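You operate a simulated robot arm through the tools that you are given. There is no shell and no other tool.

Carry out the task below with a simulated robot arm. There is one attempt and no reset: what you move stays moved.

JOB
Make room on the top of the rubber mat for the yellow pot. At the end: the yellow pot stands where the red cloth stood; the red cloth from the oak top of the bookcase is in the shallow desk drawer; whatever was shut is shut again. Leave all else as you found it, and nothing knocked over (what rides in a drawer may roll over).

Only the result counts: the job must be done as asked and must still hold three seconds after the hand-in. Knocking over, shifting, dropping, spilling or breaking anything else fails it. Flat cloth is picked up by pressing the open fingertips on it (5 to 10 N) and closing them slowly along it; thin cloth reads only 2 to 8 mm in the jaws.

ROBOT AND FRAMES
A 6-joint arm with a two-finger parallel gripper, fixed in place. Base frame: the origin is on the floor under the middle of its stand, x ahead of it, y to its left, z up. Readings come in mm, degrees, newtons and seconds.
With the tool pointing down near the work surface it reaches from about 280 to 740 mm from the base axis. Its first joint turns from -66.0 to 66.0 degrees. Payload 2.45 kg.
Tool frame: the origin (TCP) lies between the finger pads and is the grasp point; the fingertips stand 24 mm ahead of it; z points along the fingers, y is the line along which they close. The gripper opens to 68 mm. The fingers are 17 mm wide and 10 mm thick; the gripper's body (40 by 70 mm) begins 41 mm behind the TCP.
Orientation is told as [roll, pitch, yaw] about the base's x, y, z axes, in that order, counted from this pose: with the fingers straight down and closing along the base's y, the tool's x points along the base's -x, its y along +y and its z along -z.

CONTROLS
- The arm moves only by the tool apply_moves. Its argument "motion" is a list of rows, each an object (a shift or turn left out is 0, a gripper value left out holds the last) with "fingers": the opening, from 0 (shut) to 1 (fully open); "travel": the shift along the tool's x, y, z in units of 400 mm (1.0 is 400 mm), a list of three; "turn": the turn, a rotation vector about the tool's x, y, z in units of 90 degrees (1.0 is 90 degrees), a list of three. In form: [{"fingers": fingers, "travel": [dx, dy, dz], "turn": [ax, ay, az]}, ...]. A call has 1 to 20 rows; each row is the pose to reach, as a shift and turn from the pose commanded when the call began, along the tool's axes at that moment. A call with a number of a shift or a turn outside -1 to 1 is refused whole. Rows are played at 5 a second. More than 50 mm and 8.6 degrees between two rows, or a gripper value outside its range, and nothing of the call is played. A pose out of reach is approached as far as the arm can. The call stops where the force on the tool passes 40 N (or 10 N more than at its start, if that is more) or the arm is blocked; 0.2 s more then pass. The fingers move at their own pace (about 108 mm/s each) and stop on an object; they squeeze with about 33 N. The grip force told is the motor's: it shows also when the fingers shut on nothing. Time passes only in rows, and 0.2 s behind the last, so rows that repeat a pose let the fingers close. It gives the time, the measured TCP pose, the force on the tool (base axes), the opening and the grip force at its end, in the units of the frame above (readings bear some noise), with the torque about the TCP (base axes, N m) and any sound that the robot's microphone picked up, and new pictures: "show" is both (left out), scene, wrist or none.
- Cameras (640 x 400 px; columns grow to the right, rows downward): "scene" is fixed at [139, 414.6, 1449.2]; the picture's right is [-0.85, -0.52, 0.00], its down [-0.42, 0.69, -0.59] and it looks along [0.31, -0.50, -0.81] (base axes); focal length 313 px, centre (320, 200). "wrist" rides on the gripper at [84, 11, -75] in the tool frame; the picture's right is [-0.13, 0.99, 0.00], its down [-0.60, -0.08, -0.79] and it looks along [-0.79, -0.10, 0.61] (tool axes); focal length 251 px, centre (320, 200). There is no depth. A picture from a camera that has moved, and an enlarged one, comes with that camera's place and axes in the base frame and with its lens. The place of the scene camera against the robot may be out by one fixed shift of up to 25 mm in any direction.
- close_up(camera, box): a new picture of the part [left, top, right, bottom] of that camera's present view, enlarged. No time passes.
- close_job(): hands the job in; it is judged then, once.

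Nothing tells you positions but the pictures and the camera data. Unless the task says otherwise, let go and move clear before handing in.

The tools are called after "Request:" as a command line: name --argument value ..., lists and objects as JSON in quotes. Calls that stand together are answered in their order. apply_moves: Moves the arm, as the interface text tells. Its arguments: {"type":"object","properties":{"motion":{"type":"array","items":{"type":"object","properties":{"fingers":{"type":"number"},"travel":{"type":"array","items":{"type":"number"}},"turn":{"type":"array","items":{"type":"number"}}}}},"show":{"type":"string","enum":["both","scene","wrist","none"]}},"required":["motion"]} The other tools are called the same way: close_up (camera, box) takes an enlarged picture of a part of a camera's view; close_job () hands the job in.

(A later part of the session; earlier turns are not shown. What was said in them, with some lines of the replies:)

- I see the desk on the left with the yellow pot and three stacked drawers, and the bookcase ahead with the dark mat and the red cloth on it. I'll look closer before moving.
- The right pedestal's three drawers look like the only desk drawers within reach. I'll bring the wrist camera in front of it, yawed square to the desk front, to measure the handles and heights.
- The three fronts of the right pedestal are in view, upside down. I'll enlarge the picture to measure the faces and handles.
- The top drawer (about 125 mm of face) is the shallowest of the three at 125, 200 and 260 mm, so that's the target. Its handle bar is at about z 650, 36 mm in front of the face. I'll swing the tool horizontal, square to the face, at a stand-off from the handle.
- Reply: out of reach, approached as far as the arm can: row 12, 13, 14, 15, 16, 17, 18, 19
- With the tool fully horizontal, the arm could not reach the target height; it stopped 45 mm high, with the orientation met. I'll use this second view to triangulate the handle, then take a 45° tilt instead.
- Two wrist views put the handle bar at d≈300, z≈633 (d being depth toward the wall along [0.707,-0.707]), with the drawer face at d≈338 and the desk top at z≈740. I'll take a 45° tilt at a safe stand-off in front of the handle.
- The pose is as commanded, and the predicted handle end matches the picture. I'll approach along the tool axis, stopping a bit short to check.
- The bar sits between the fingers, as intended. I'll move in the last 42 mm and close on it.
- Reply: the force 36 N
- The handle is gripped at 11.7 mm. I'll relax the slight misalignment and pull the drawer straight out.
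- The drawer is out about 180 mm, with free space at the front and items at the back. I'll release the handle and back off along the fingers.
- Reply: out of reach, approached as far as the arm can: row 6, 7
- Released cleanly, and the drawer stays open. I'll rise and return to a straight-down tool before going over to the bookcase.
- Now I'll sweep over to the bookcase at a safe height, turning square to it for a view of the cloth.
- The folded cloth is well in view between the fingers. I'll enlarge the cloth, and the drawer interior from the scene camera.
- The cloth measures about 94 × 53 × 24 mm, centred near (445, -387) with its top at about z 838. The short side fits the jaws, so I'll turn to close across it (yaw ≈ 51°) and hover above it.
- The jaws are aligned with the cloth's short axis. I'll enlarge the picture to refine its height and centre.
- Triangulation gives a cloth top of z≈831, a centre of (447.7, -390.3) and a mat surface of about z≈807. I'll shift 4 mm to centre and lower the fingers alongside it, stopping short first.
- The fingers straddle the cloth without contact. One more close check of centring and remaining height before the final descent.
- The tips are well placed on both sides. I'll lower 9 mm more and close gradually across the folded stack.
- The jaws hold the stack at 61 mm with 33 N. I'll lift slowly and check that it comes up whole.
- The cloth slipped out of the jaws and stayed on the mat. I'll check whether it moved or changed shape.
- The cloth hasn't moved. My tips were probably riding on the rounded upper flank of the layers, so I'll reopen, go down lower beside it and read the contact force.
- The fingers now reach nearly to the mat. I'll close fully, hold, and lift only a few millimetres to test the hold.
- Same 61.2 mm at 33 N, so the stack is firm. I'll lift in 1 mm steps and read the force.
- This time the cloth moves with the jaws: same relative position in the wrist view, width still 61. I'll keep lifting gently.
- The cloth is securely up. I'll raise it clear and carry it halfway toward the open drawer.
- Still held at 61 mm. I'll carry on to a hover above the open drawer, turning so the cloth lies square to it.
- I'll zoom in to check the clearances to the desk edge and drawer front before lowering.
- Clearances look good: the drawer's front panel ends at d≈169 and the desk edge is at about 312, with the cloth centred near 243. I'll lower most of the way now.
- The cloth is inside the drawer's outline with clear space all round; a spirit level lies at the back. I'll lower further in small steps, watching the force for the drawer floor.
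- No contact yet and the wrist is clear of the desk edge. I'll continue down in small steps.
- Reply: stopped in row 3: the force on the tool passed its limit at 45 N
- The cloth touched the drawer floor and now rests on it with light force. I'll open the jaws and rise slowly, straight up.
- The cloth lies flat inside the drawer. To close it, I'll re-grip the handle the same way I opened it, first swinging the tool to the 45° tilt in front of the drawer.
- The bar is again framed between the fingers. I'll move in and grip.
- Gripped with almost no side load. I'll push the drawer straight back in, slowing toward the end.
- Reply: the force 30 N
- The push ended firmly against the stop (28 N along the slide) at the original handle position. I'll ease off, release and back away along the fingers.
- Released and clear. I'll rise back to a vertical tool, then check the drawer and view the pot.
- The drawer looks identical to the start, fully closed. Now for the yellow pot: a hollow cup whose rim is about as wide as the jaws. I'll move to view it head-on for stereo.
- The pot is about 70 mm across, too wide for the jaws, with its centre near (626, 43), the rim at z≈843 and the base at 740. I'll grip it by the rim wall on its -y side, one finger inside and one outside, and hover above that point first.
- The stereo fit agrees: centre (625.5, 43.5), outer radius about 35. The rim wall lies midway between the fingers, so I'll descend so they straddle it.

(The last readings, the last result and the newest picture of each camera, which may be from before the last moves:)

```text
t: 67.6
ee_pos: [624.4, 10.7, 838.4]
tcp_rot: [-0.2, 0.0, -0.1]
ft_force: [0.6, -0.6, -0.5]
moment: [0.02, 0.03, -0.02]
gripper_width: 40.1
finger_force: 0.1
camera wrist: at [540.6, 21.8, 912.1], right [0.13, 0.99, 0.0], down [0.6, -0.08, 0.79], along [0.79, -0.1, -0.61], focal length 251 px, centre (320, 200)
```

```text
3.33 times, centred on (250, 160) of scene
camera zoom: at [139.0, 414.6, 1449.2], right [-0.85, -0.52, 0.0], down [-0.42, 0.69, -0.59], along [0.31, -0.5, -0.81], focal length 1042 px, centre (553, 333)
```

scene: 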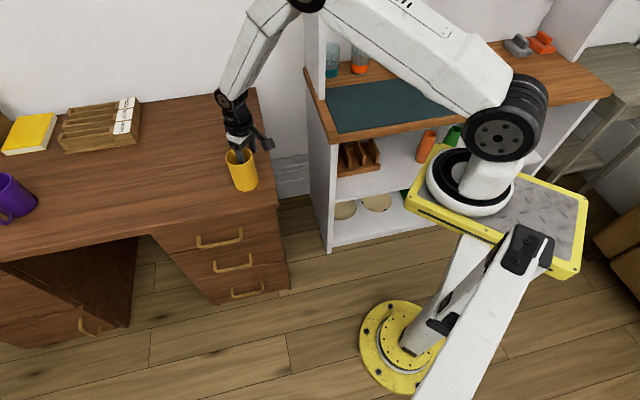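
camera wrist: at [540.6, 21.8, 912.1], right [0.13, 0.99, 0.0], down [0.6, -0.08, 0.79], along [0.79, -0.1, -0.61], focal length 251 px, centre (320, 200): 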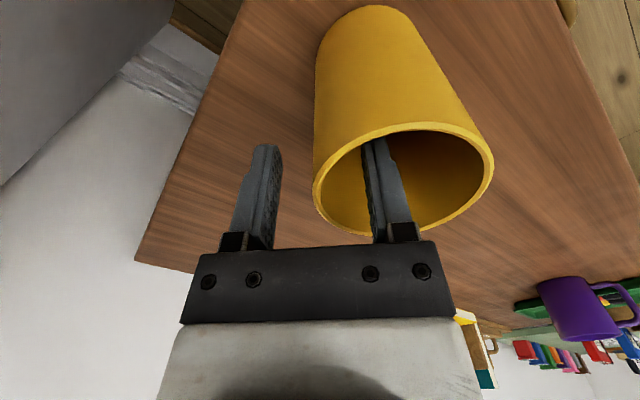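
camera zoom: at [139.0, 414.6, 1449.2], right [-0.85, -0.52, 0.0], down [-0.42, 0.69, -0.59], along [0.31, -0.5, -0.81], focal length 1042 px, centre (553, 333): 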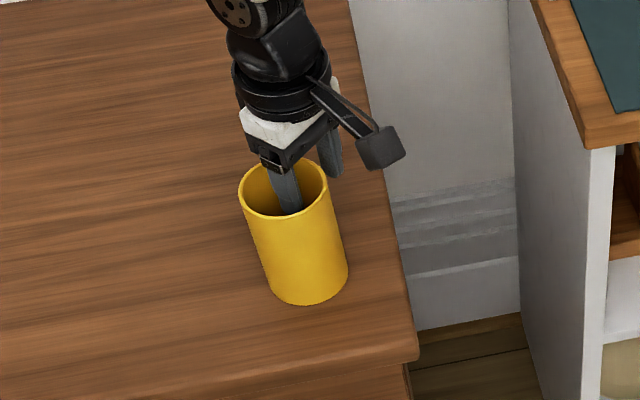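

The fingers straddle the wall well. I'll close gently on the rim.

Request:
apply_moves --motion '[{"fingers": 0.5, "travel": [0, 0, 0]}, {"fingers": 0.4, "travel": [0, 0, 0]}, {"fingers": 0.3, "travel": [0, 0, 0]}, {"fingers": 0.22, "travel": [0, 0, 0]}, {"fingers": 0.16, "travel": [0, 0, 0]}, {"fingers": 0.11, "travel": [0, 0, 0]}, {"fingers": 0.07, "travel": [0, 0, 0]}, {"fingers": 0.03, "travel": [0, 0, 0]}, {"fingers": 0, "travel": [0, 0, 0]}, {"fingers": 0, "travel": [0, 0, 0]}, {"fingers": 0, "travel": [0, 0, 0]}]'

Request:
close_up --camera "wrist" --box '[220, 0, 480, 260]'

```text
t: 70.0
ee_pos: [624.2, 10.8, 837.8]
tcp_rot: [-0.1, 0.0, 0.0]
ft_force: [0.3, -0.3, -0.2]
moment: [0.07, 0.0, -0.01]
gripper_width: 2.3
finger_force: 26.1
camera wrist: at [540.6, 21.7, 912.3], right [0.13, 0.99, 0.0], down [0.6, -0.08, 0.79], along [0.79, -0.1, -0.61], focal length 251 px, centre (320, 200)
```

scene: 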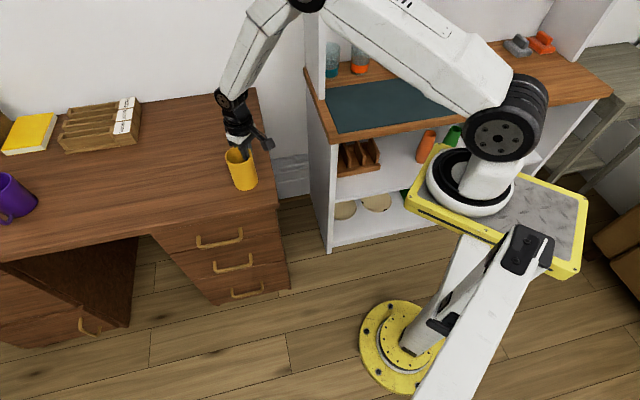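
wrist: 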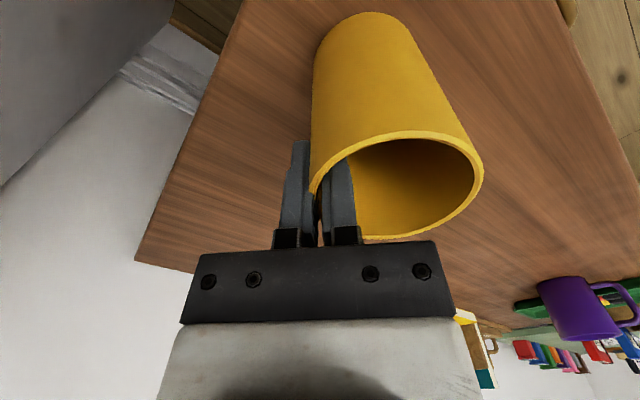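

```text
1.54 times, centred on (350, 130) of wrist
camera zoom: at [540.6, 21.7, 912.3], right [0.13, 0.99, 0.0], down [0.6, -0.08, 0.79], along [0.79, -0.1, -0.61], focal length 387 px, centre (274, 308)
```

zoom: 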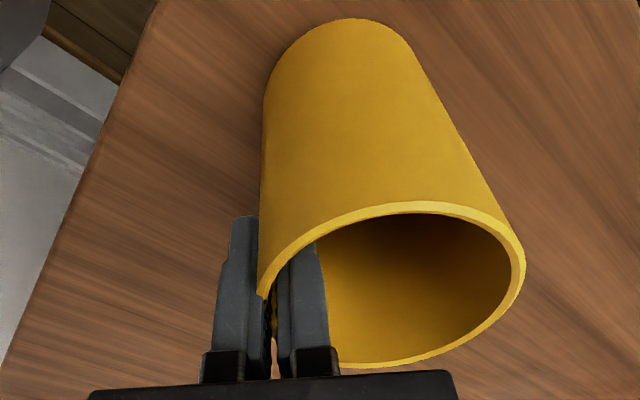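

The rim is gripped at about 2.3 mm of wall. I'll lift slowly and check that the pot hangs straight.

Request:
apply_moves --motion '[{"fingers": 0, "travel": [0, 0, 0]}, {"travel": [0, 0, -0.005]}, {"travel": [0, 0, -0.012]}, {"travel": [0, 0, -0.02]}, {"travel": [0, 0, -0.03]}, {"travel": [0, 0, -0.045]}, {"travel": [0, 0, -0.06]}, {"travel": [0, 0, -0.08]}, {"travel": [0, 0, -0.1]}, {"travel": [0, 0, -0.1]}]'

Request:
close_up --camera "wrist" --box '[220, 0, 480, 260]'

Request:
close_up --camera "scene" --box '[190, 100, 310, 220]'

```text
t: 72.2
ee_pos: [624.9, 10.3, 878.7]
tcp_rot: [-0.1, 0.0, 0.0]
ft_force: [0.6, 0.6, -1.0]
moment: [-0.01, 0.01, 0.0]
gripper_width: 2.4
finger_force: 26.1
camera wrist: at [540.2, 21.2, 952.9], right [0.13, 0.99, 0.0], down [0.6, -0.08, 0.79], along [0.79, -0.1, -0.61], focal length 251 px, centre (320, 200)
```

scene: 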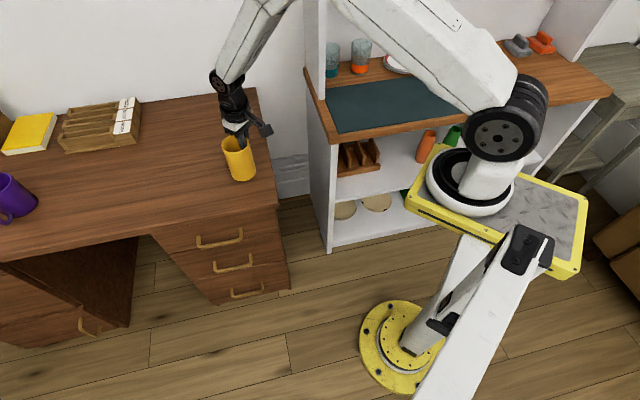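
wrist: 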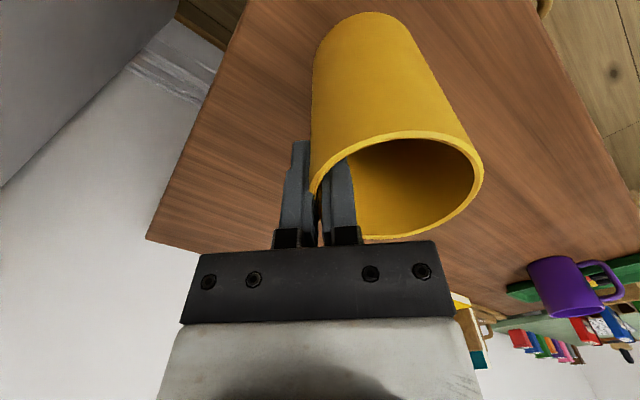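

```text
1.54 times, centred on (350, 130) of wrist
camera zoom: at [540.2, 21.2, 952.9], right [0.13, 0.99, 0.0], down [0.6, -0.08, 0.79], along [0.79, -0.1, -0.61], focal length 387 px, centre (274, 308)
```

zoom: 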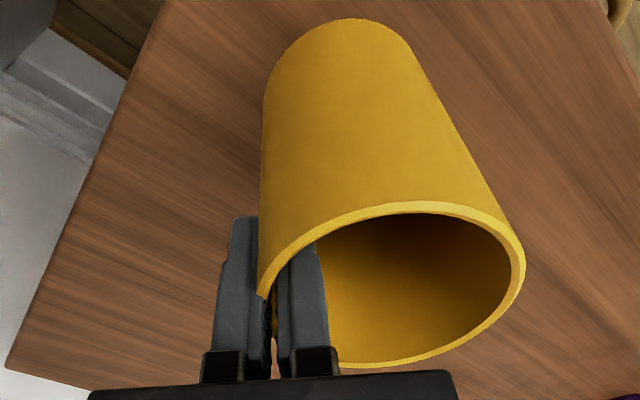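

```text
3.33 times, centred on (250, 160) of scene
camera zoom: at [139.0, 414.6, 1449.2], right [-0.85, -0.52, 0.0], down [-0.42, 0.69, -0.59], along [0.31, -0.5, -0.81], focal length 1042 px, centre (553, 333)
```

zoom: 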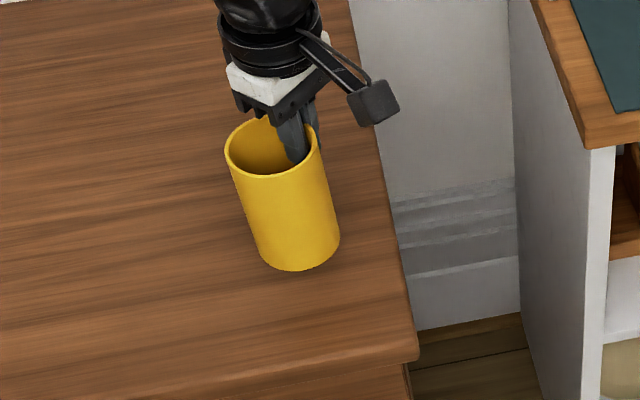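

The pot lifted cleanly, in the same pose relative to the jaws. I'll raise it high and carry it along a path well in front of the hutch panel, turning square to the bookcase.

Request:
apply_moves --motion '[{"fingers": 0, "travel": [0, 0, -0.05]}, {"travel": [0, 0, -0.13]}, {"travel": [0, 0, -0.21]}, {"travel": [0, 0, -0.275]}, {"travel": [0.0182, -0.023, -0.303], "turn": [0, 0, 0.015]}, {"travel": [0.0547, -0.0691, -0.303], "turn": [0, 0, 0.045]}, {"travel": [0.1033, -0.1306, -0.303], "turn": [0, 0, 0.085]}, {"travel": [0.158, -0.1998, -0.303], "turn": [0, 0, 0.13]}, {"travel": [0.2127, -0.2689, -0.303], "turn": [0, 0, 0.175]}, {"travel": [0.2674, -0.3381, -0.303], "turn": [0, 0, 0.22]}, {"travel": [0.3221, -0.4072, -0.303], "turn": [0, 0, 0.265]}, {"travel": [0.3768, -0.4763, -0.303], "turn": [0, 0, 0.31]}, {"travel": [0.4315, -0.5455, -0.303], "turn": [0, 0, 0.355]}, {"travel": [0.4862, -0.6146, -0.303], "turn": [0, 0, 0.4]}, {"travel": [0.5349, -0.6761, -0.303], "turn": [0, 0, 0.44]}, {"travel": [0.5713, -0.7222, -0.303], "turn": [0, 0, 0.47]}, {"travel": [0.5956, -0.7529, -0.303], "turn": [0, 0, 0.49]}, {"travel": [0.6078, -0.7683, -0.303], "turn": [0, 0, 0.5]}, {"travel": [0.6078, -0.7683, -0.303], "turn": [0, 0, 0.5]}]'

```text
t: 76.2
ee_pos: [381.9, -296.1, 999.3]
tcp_rot: [-0.1, 0.0, -45.0]
ft_force: [-0.4, -0.2, -0.8]
moment: [0.0, 0.03, 0.01]
gripper_width: 2.6
finger_force: 26.7
camera wrist: at [329.1, -229.6, 1073.6], right [0.79, 0.61, 0.0], down [0.37, -0.48, 0.79], along [0.48, -0.63, -0.61], focal length 251 px, centre (320, 200)
```

scene: 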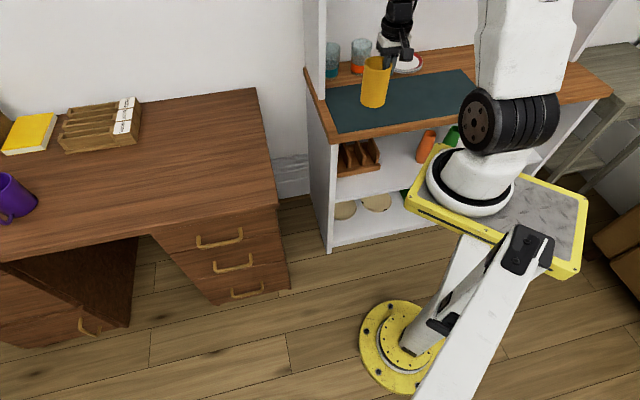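
wrist: 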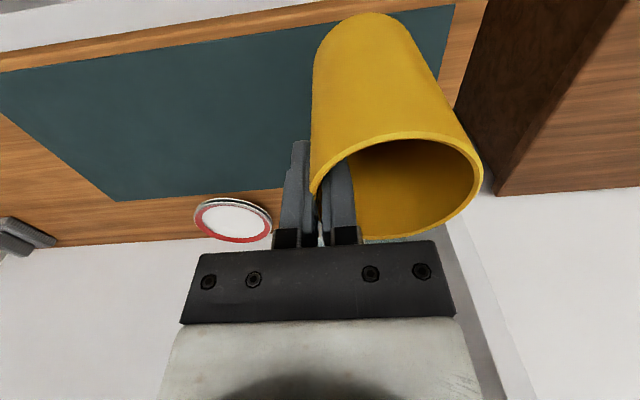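

Held steady. I'll move to directly above the cloth's former spot, still well clear of the mat.

Request:
apply_moves --motion '[{"fingers": 0, "travel": [-0.0273, -0.0133, 0.0]}, {"travel": [-0.0819, -0.0398, 0.0]}, {"travel": [-0.1502, -0.0729, 0.02]}, {"travel": [-0.2048, -0.0994, 0.05]}, {"travel": [-0.2484, -0.1206, 0.08]}, {"travel": [-0.273, -0.1325, 0.0975]}, {"travel": [-0.273, -0.1325, 0.0975]}]'

Request:
close_up --camera "scene" --box '[310, 20, 450, 140]'

```text
t: 77.8
ee_pos: [421.3, -410.6, 961.7]
tcp_rot: [-0.1, 0.1, -45.0]
ft_force: [0.7, -0.9, -1.3]
moment: [0.0, 0.03, 0.01]
gripper_width: 2.1
finger_force: 26.8
camera wrist: at [368.7, -344.3, 1035.2], right [0.79, 0.61, 0.0], down [0.37, -0.48, 0.79], along [0.48, -0.63, -0.61], focal length 251 px, centre (320, 200)
```

scene: 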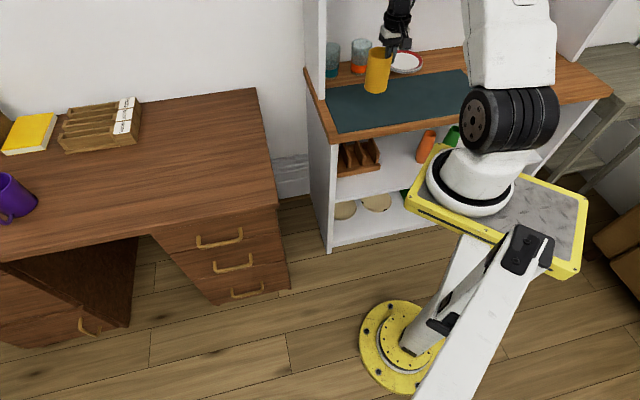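
wrist: 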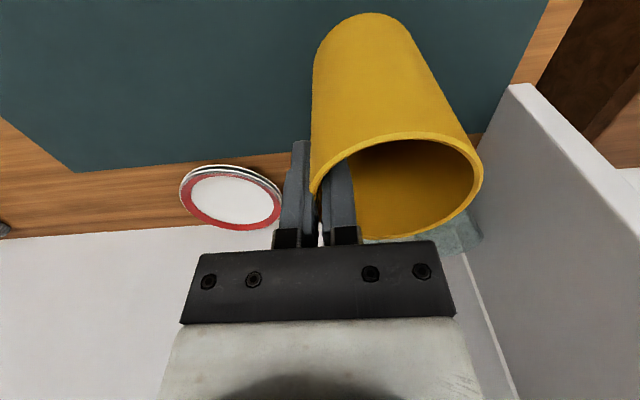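

```text
3.33 times, centred on (380, 80) of scene
camera zoom: at [139.0, 414.6, 1449.2], right [-0.85, -0.52, 0.0], down [-0.42, 0.69, -0.59], along [0.31, -0.5, -0.81], focal length 1042 px, centre (120, 600)
```

zoom: 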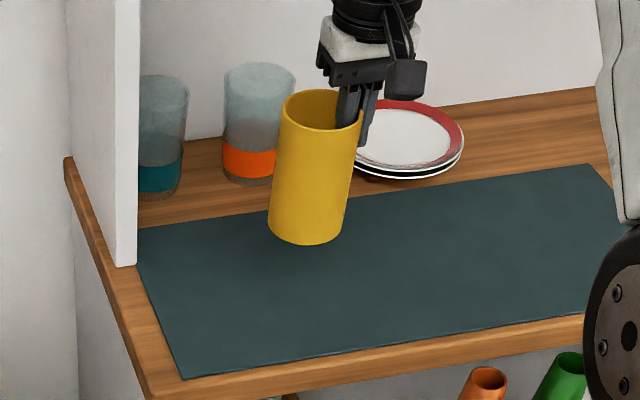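

The pot hangs upright over the right spot; comparing pixels with the cloth's old footprint puts it within about 5 mm. I'll lower most of the way, then finish in small steps.

Request:
apply_moves --motion '[{"fingers": 0, "travel": [-0.001, 0.0062, 0.03]}, {"travel": [-0.001, 0.0062, 0.06]}, {"travel": [-0.001, 0.0062, 0.09]}, {"travel": [-0.001, 0.0062, 0.11]}, {"travel": [-0.001, 0.0062, 0.12]}, {"travel": [-0.001, 0.0062, 0.12]}]'

Request:
close_up --camera "scene" --box '[320, 30, 420, 130]'

```text
t: 79.2
ee_pos: [423.6, -409.9, 913.8]
tcp_rot: [-0.2, -0.1, -45.1]
ft_force: [0.7, 0.2, -1.9]
moment: [-0.04, 0.06, 0.01]
gripper_width: 2.5
finger_force: 26.6
camera wrist: at [371.0, -343.0, 987.1], right [0.79, 0.61, 0.0], down [0.37, -0.48, 0.79], along [0.48, -0.63, -0.61], focal length 251 px, centre (320, 200)
```

scene: 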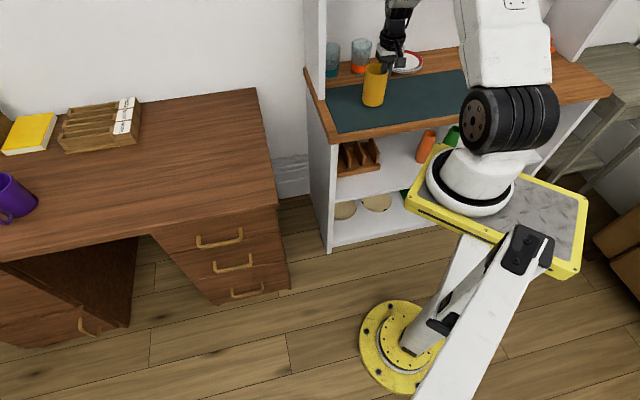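
wrist: 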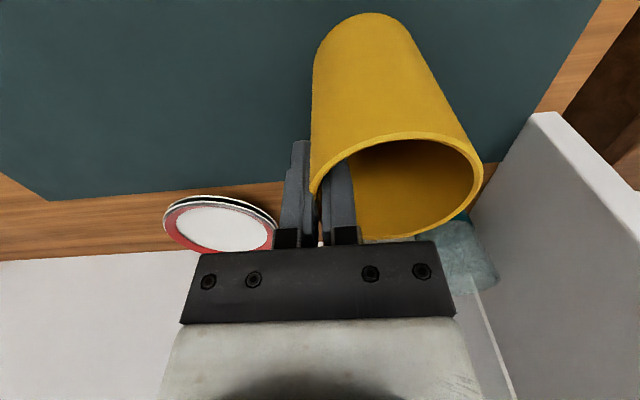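

```text
4.00 times, centred on (370, 80) of scene
camera zoom: at [139.0, 414.6, 1449.2], right [-0.85, -0.52, 0.0], down [-0.42, 0.69, -0.59], along [0.31, -0.5, -0.81], focal length 1250 px, centre (120, 680)
```

zoom: 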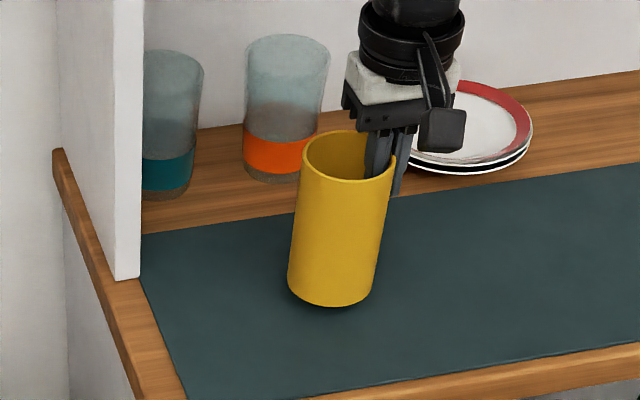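

About 8 mm of gap remains and the footprint matches the cloth's within a few mm. I'll lower in fine steps, watching for contact.

Request:
apply_moves --motion '[{"fingers": 0, "travel": [0, 0, 0.0025]}, {"travel": [0, 0, 0.005]}, {"travel": [0, 0, 0.0075]}, {"travel": [0, 0, 0.01]}, {"travel": [0, 0, 0.01]}]' --show "none"

Request:
close_up --camera "scene" --box '[340, 70, 410, 120]'

```text
t: 80.4
ee_pos: [423.0, -409.3, 909.8]
tcp_rot: [-0.1, -0.1, -45.0]
ft_force: [-0.3, -0.7, -0.7]
moment: [-0.04, 0.08, 0.02]
gripper_width: 2.3
finger_force: 26.9
```

```text
8.00 times, centred on (375, 95) of scene
camera zoom: at [139.0, 414.6, 1449.2], right [-0.85, -0.52, 0.0], down [-0.42, 0.69, -0.59], along [0.31, -0.5, -0.81], focal length 2500 px, centre (-120, 1040)
```

zoom: 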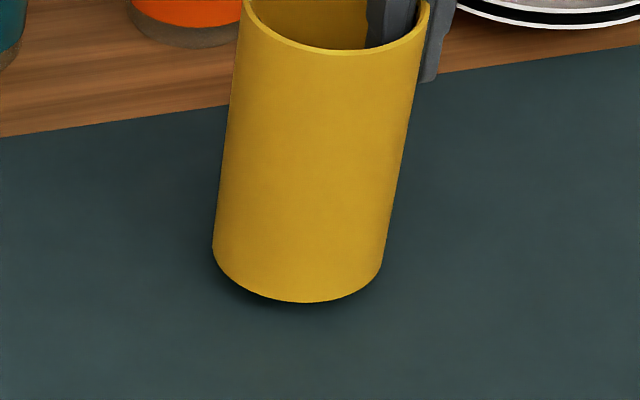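

Request:
apply_moves --motion '[{"fingers": 0, "travel": [0, 0, 0.0018]}, {"travel": [0, 0, 0.0036]}, {"travel": [0, 0, 0.0054]}, {"travel": [0, 0, 0.0072]}, {"travel": [0, 0, 0.0072]}]' --show "none"

Request:
close_up --camera "scene" --box '[340, 70, 410, 120]'

```text
t: 81.6
ee_pos: [422.7, -409.6, 906.3]
tcp_rot: [-0.2, 0.1, -45.0]
ft_force: [-0.2, -0.4, -2.2]
moment: [-0.04, 0.05, 0.02]
gripper_width: 2.4
finger_force: 26.3
```

```text
8.00 times, centred on (375, 95) of scene
camera zoom: at [139.0, 414.6, 1449.2], right [-0.85, -0.52, 0.0], down [-0.42, 0.69, -0.59], along [0.31, -0.5, -0.81], focal length 2500 px, centre (-120, 1040)
```

zoom: 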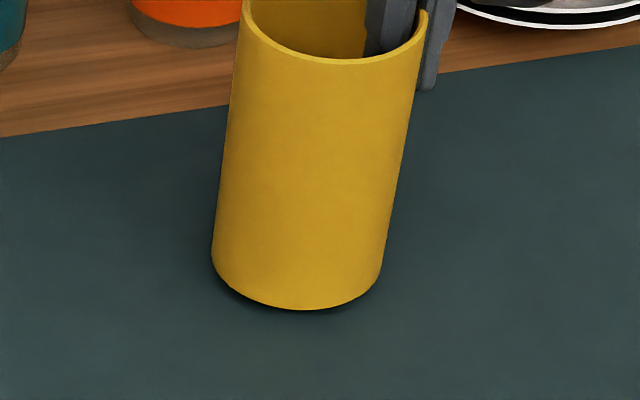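

Request:
apply_moves --motion '[{"fingers": 0, "travel": [0, 0, 0.0015]}, {"travel": [0, 0, 0.003]}, {"travel": [0, 0, 0.0045]}, {"travel": [0, 0, 0.0045]}]' --show "none"

Request:
close_up --camera "scene" --box '[340, 70, 410, 120]'

```text
t: 82.6
ee_pos: [422.5, -410.2, 904.3]
tcp_rot: [-0.1, -0.1, -44.9]
ft_force: [-0.3, 0.7, -1.0]
moment: [0.0, 0.0, 0.04]
gripper_width: 2.3
finger_force: 26.5
```

```text
8.00 times, centred on (375, 95) of scene
camera zoom: at [139.0, 414.6, 1449.2], right [-0.85, -0.52, 0.0], down [-0.42, 0.69, -0.59], along [0.31, -0.5, -0.81], focal length 2500 px, centre (-120, 1040)
```

zoom: 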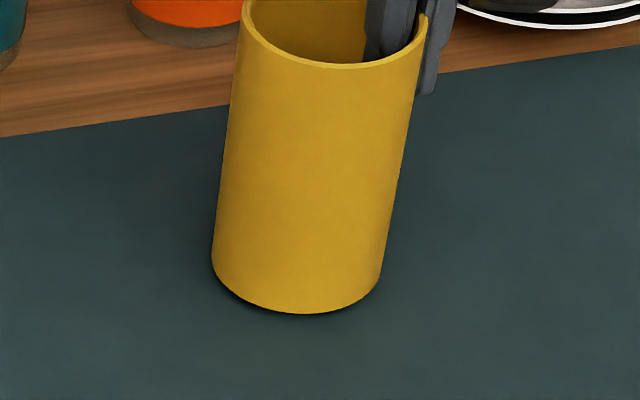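

Request:
apply_moves --motion '[{"fingers": 0, "travel": [0, 0, 0.00125]}, {"travel": [0, 0, 0.0025]}, {"travel": [0, 0, 0.0037]}, {"travel": [0, 0, 0.0037]}]' --show "none"

Request:
close_up --camera "scene" --box '[340, 70, 410, 120]'

```text
t: 83.6
ee_pos: [422.5, -410.5, 903.7]
tcp_rot: [-0.1, 0.0, -45.0]
ft_force: [0.3, 0.2, -1.4]
moment: [-0.01, 0.04, 0.0]
gripper_width: 2.4
finger_force: 26.8
```

```text
8.00 times, centred on (375, 95) of scene
camera zoom: at [139.0, 414.6, 1449.2], right [-0.85, -0.52, 0.0], down [-0.42, 0.69, -0.59], along [0.31, -0.5, -0.81], focal length 2500 px, centre (-120, 1040)
```

zoom: 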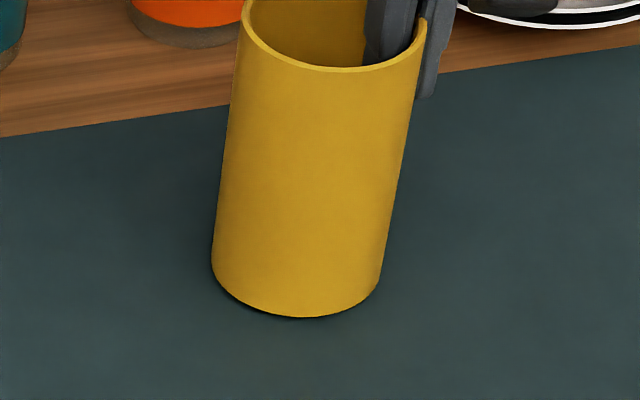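

Request:
apply_moves --motion '[{"fingers": 0, "travel": [0, 0, 0.00125]}, {"travel": [0, 0, 0.0025]}, {"travel": [0, 0, 0.0037]}, {"travel": [0, 0, 0.0037]}]' --show "none"

Request:
close_up --camera "scene" --box '[340, 70, 410, 120]'

```text
t: 84.6
ee_pos: [423.5, -409.5, 902.5]
tcp_rot: [-0.1, -0.1, -45.0]
ft_force: [-4.1, 4.0, 13.7]
moment: [0.43, 0.15, 0.08]
gripper_width: 2.2
finger_force: 26.5
```

```text
8.00 times, centred on (375, 95) of scene
camera zoom: at [138.7, 414.9, 1449.1], right [-0.85, -0.52, 0.0], down [-0.42, 0.69, -0.59], along [0.31, -0.5, -0.81], focal length 2500 px, centre (-120, 1040)
```

zoom: 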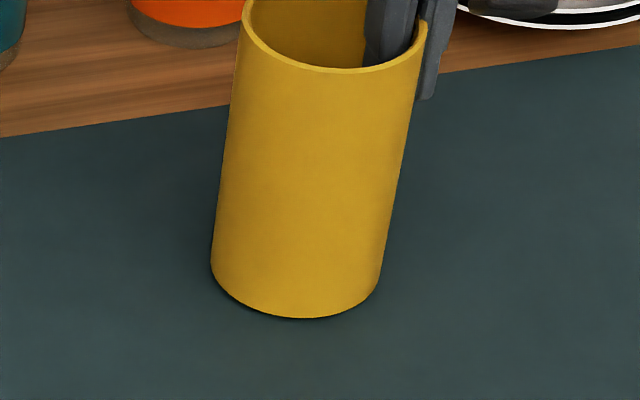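

The base has touched down (about 14 N). I'll ease the press, open the jaws slowly within the pot's width, then rise straight up.

Request:
apply_moves --motion '[{"fingers": 0, "travel": [0, 0, -0.0012]}, {"fingers": 0.08, "travel": [0, 0, -0.0012]}, {"fingers": 0.18, "travel": [0, 0, -0.0012]}, {"fingers": 0.32, "travel": [0, 0, -0.0012]}, {"fingers": 0.5, "travel": [0, 0, -0.0012]}, {"fingers": 0.55, "travel": [0, 0, -0.0012]}, {"fingers": 0.55, "travel": [0, 0, -0.0012]}]'

Request:
close_up --camera "wrist" --box '[220, 0, 500, 260]'

Request:
close_up --camera "scene" --box '[330, 50, 420, 120]'

```text
t: 86.2
ee_pos: [422.8, -409.7, 901.2]
tcp_rot: [-0.2, 0.0, -45.0]
ft_force: [-0.1, -0.8, 0.0]
moment: [-0.01, -0.01, 0.01]
gripper_width: 37.3
finger_force: 0.0
camera wrist: at [370.6, -342.6, 975.9], right [0.79, 0.61, 0.0], down [0.37, -0.48, 0.79], along [0.48, -0.63, -0.61], focal length 251 px, centre (320, 200)
```

scene: 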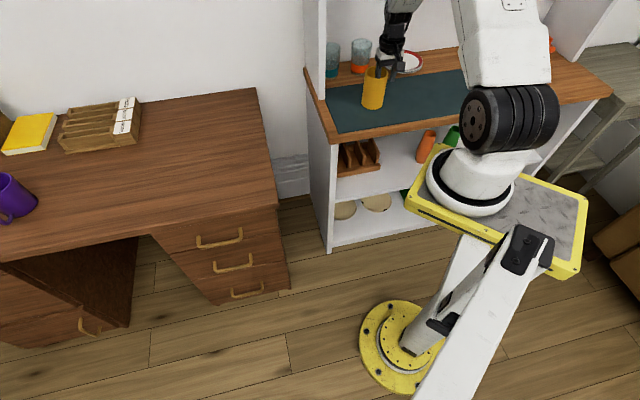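
wrist: 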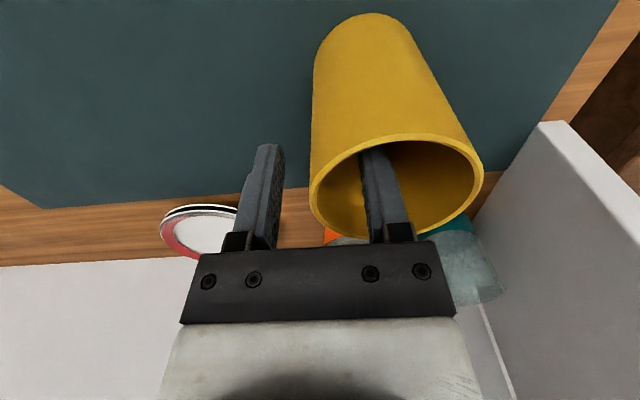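

```text
1.54 times, centred on (360, 130) of wrist
camera zoom: at [370.6, -342.6, 975.9], right [0.79, 0.61, 0.0], down [0.37, -0.48, 0.79], along [0.48, -0.63, -0.61], focal length 387 px, centre (258, 308)
```

zoom: 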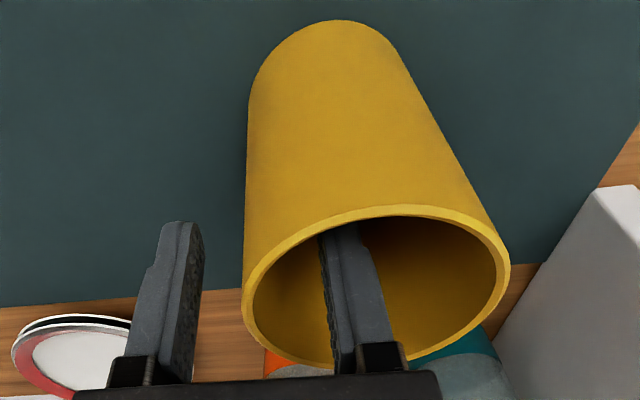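

```text
5.71 times, centred on (375, 85) of scene
camera zoom: at [139.0, 414.6, 1449.2], right [-0.85, -0.52, 0.0], down [-0.42, 0.69, -0.59], along [0.31, -0.5, -0.81], focal length 1786 px, centre (6, 857)
```

zoom: 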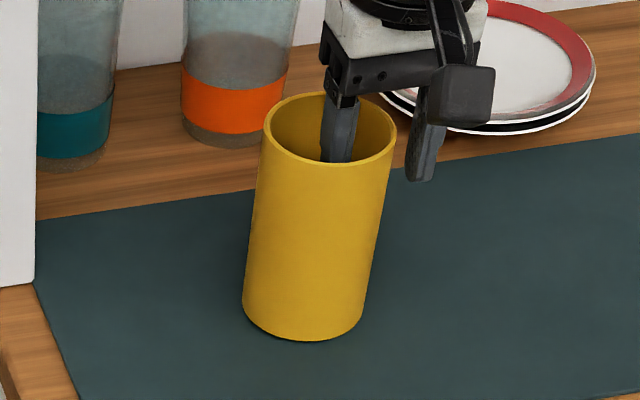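

The pot stands free on the mat with a finger clear on either side of the wall. I'll rise straight up and move away toward the robot.

Request:
apply_moves --motion '[{"fingers": 0.55, "travel": [0, 0, -0.02]}, {"travel": [0, 0, -0.06]}, {"travel": [0, 0, -0.11]}, {"travel": [0, 0, -0.17]}, {"travel": [0, 0, -0.23]}, {"travel": [0.05, 0, -0.26]}, {"travel": [0.12, 0, -0.27]}, {"travel": [0.2, 0, -0.27]}, {"travel": [0.27, 0, -0.27]}, {"travel": [0.27, 0, -0.27]}]'

Request:
close_up --camera "scene" --box '[310, 60, 420, 140]'

Request:
close_up --camera "scene" --box '[150, 130, 310, 310]'

```text
t: 88.4
ee_pos: [347.3, -333.6, 1008.0]
tcp_rot: [-0.1, 0.0, -45.1]
ft_force: [-1.2, 0.8, -0.4]
moment: [0.0, 0.03, 0.03]
gripper_width: 37.4
finger_force: 0.1
camera wrist: at [294.9, -266.2, 1083.4], right [0.79, 0.61, 0.0], down [0.37, -0.48, 0.79], along [0.48, -0.63, -0.61], focal length 251 px, centre (320, 200)
```

scene: 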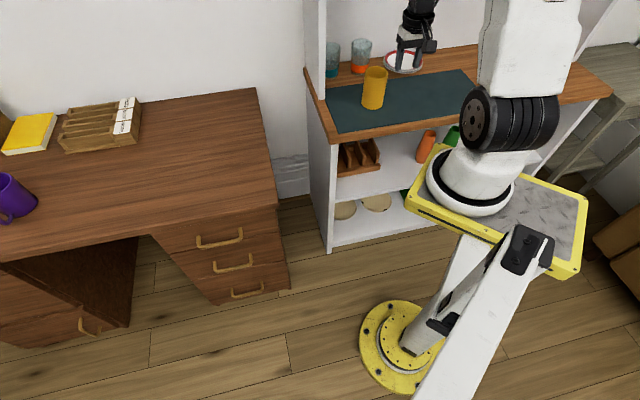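
wrist: 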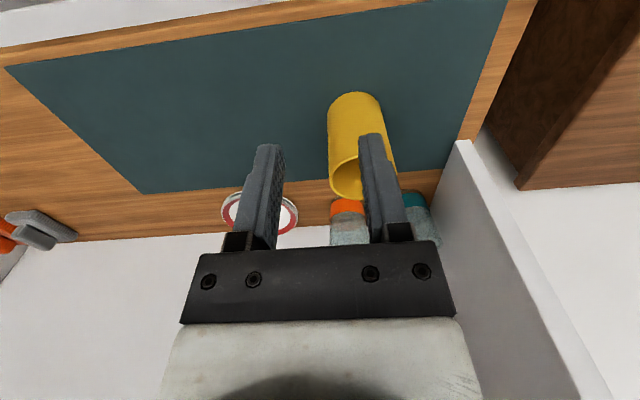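

```text
5.00 times, centred on (365, 100) of scene
camera zoom: at [139.0, 414.6, 1449.2], right [-0.85, -0.52, 0.0], down [-0.42, 0.69, -0.59], along [0.31, -0.5, -0.81], focal length 1563 px, centre (95, 700)
```

zoom: 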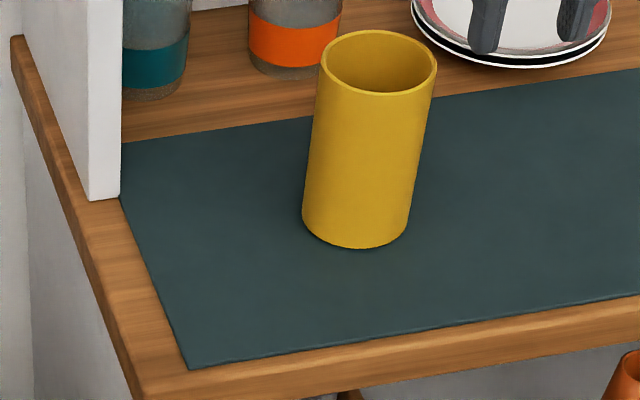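

```text
2.22 times, centred on (230, 220) of scene
camera zoom: at [139.0, 414.6, 1449.2], right [-0.85, -0.52, 0.0], down [-0.42, 0.69, -0.59], along [0.31, -0.5, -0.81], focal length 695 px, centre (520, 156)
```

zoom: 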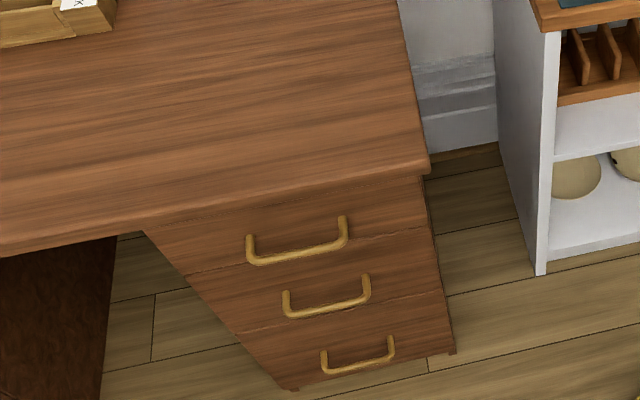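

The pot stands on the mat within about 5 mm of the cloth's old spot, the cloth is in the shut top drawer, and nothing else has moved. The arm is clear, so I'm handing in.

Request:
close_job

```text
The job is handed in.
```

I've handed the job in. The yellow pot stands upright on the rubber mat, about 5 mm from where the centre of the red cloth was.

- **Cloth:** The folded cloth lies flat in the shallow top drawer of the desk's right pedestal. It slipped out of the jaws on the first lift attempt and stayed in place on the mat; the second grip held.
- **Drawer:** I pushed it in until it met its stop. In the final picture its handle sits where it did at the start.
- **Everything else:** The glasses, plates and mat look unmoved in the final picture of that area, and nothing was knocked over. The spirit level already in the drawer was still at the back when I closed it.

The gripper is empty and well clear of the pot.
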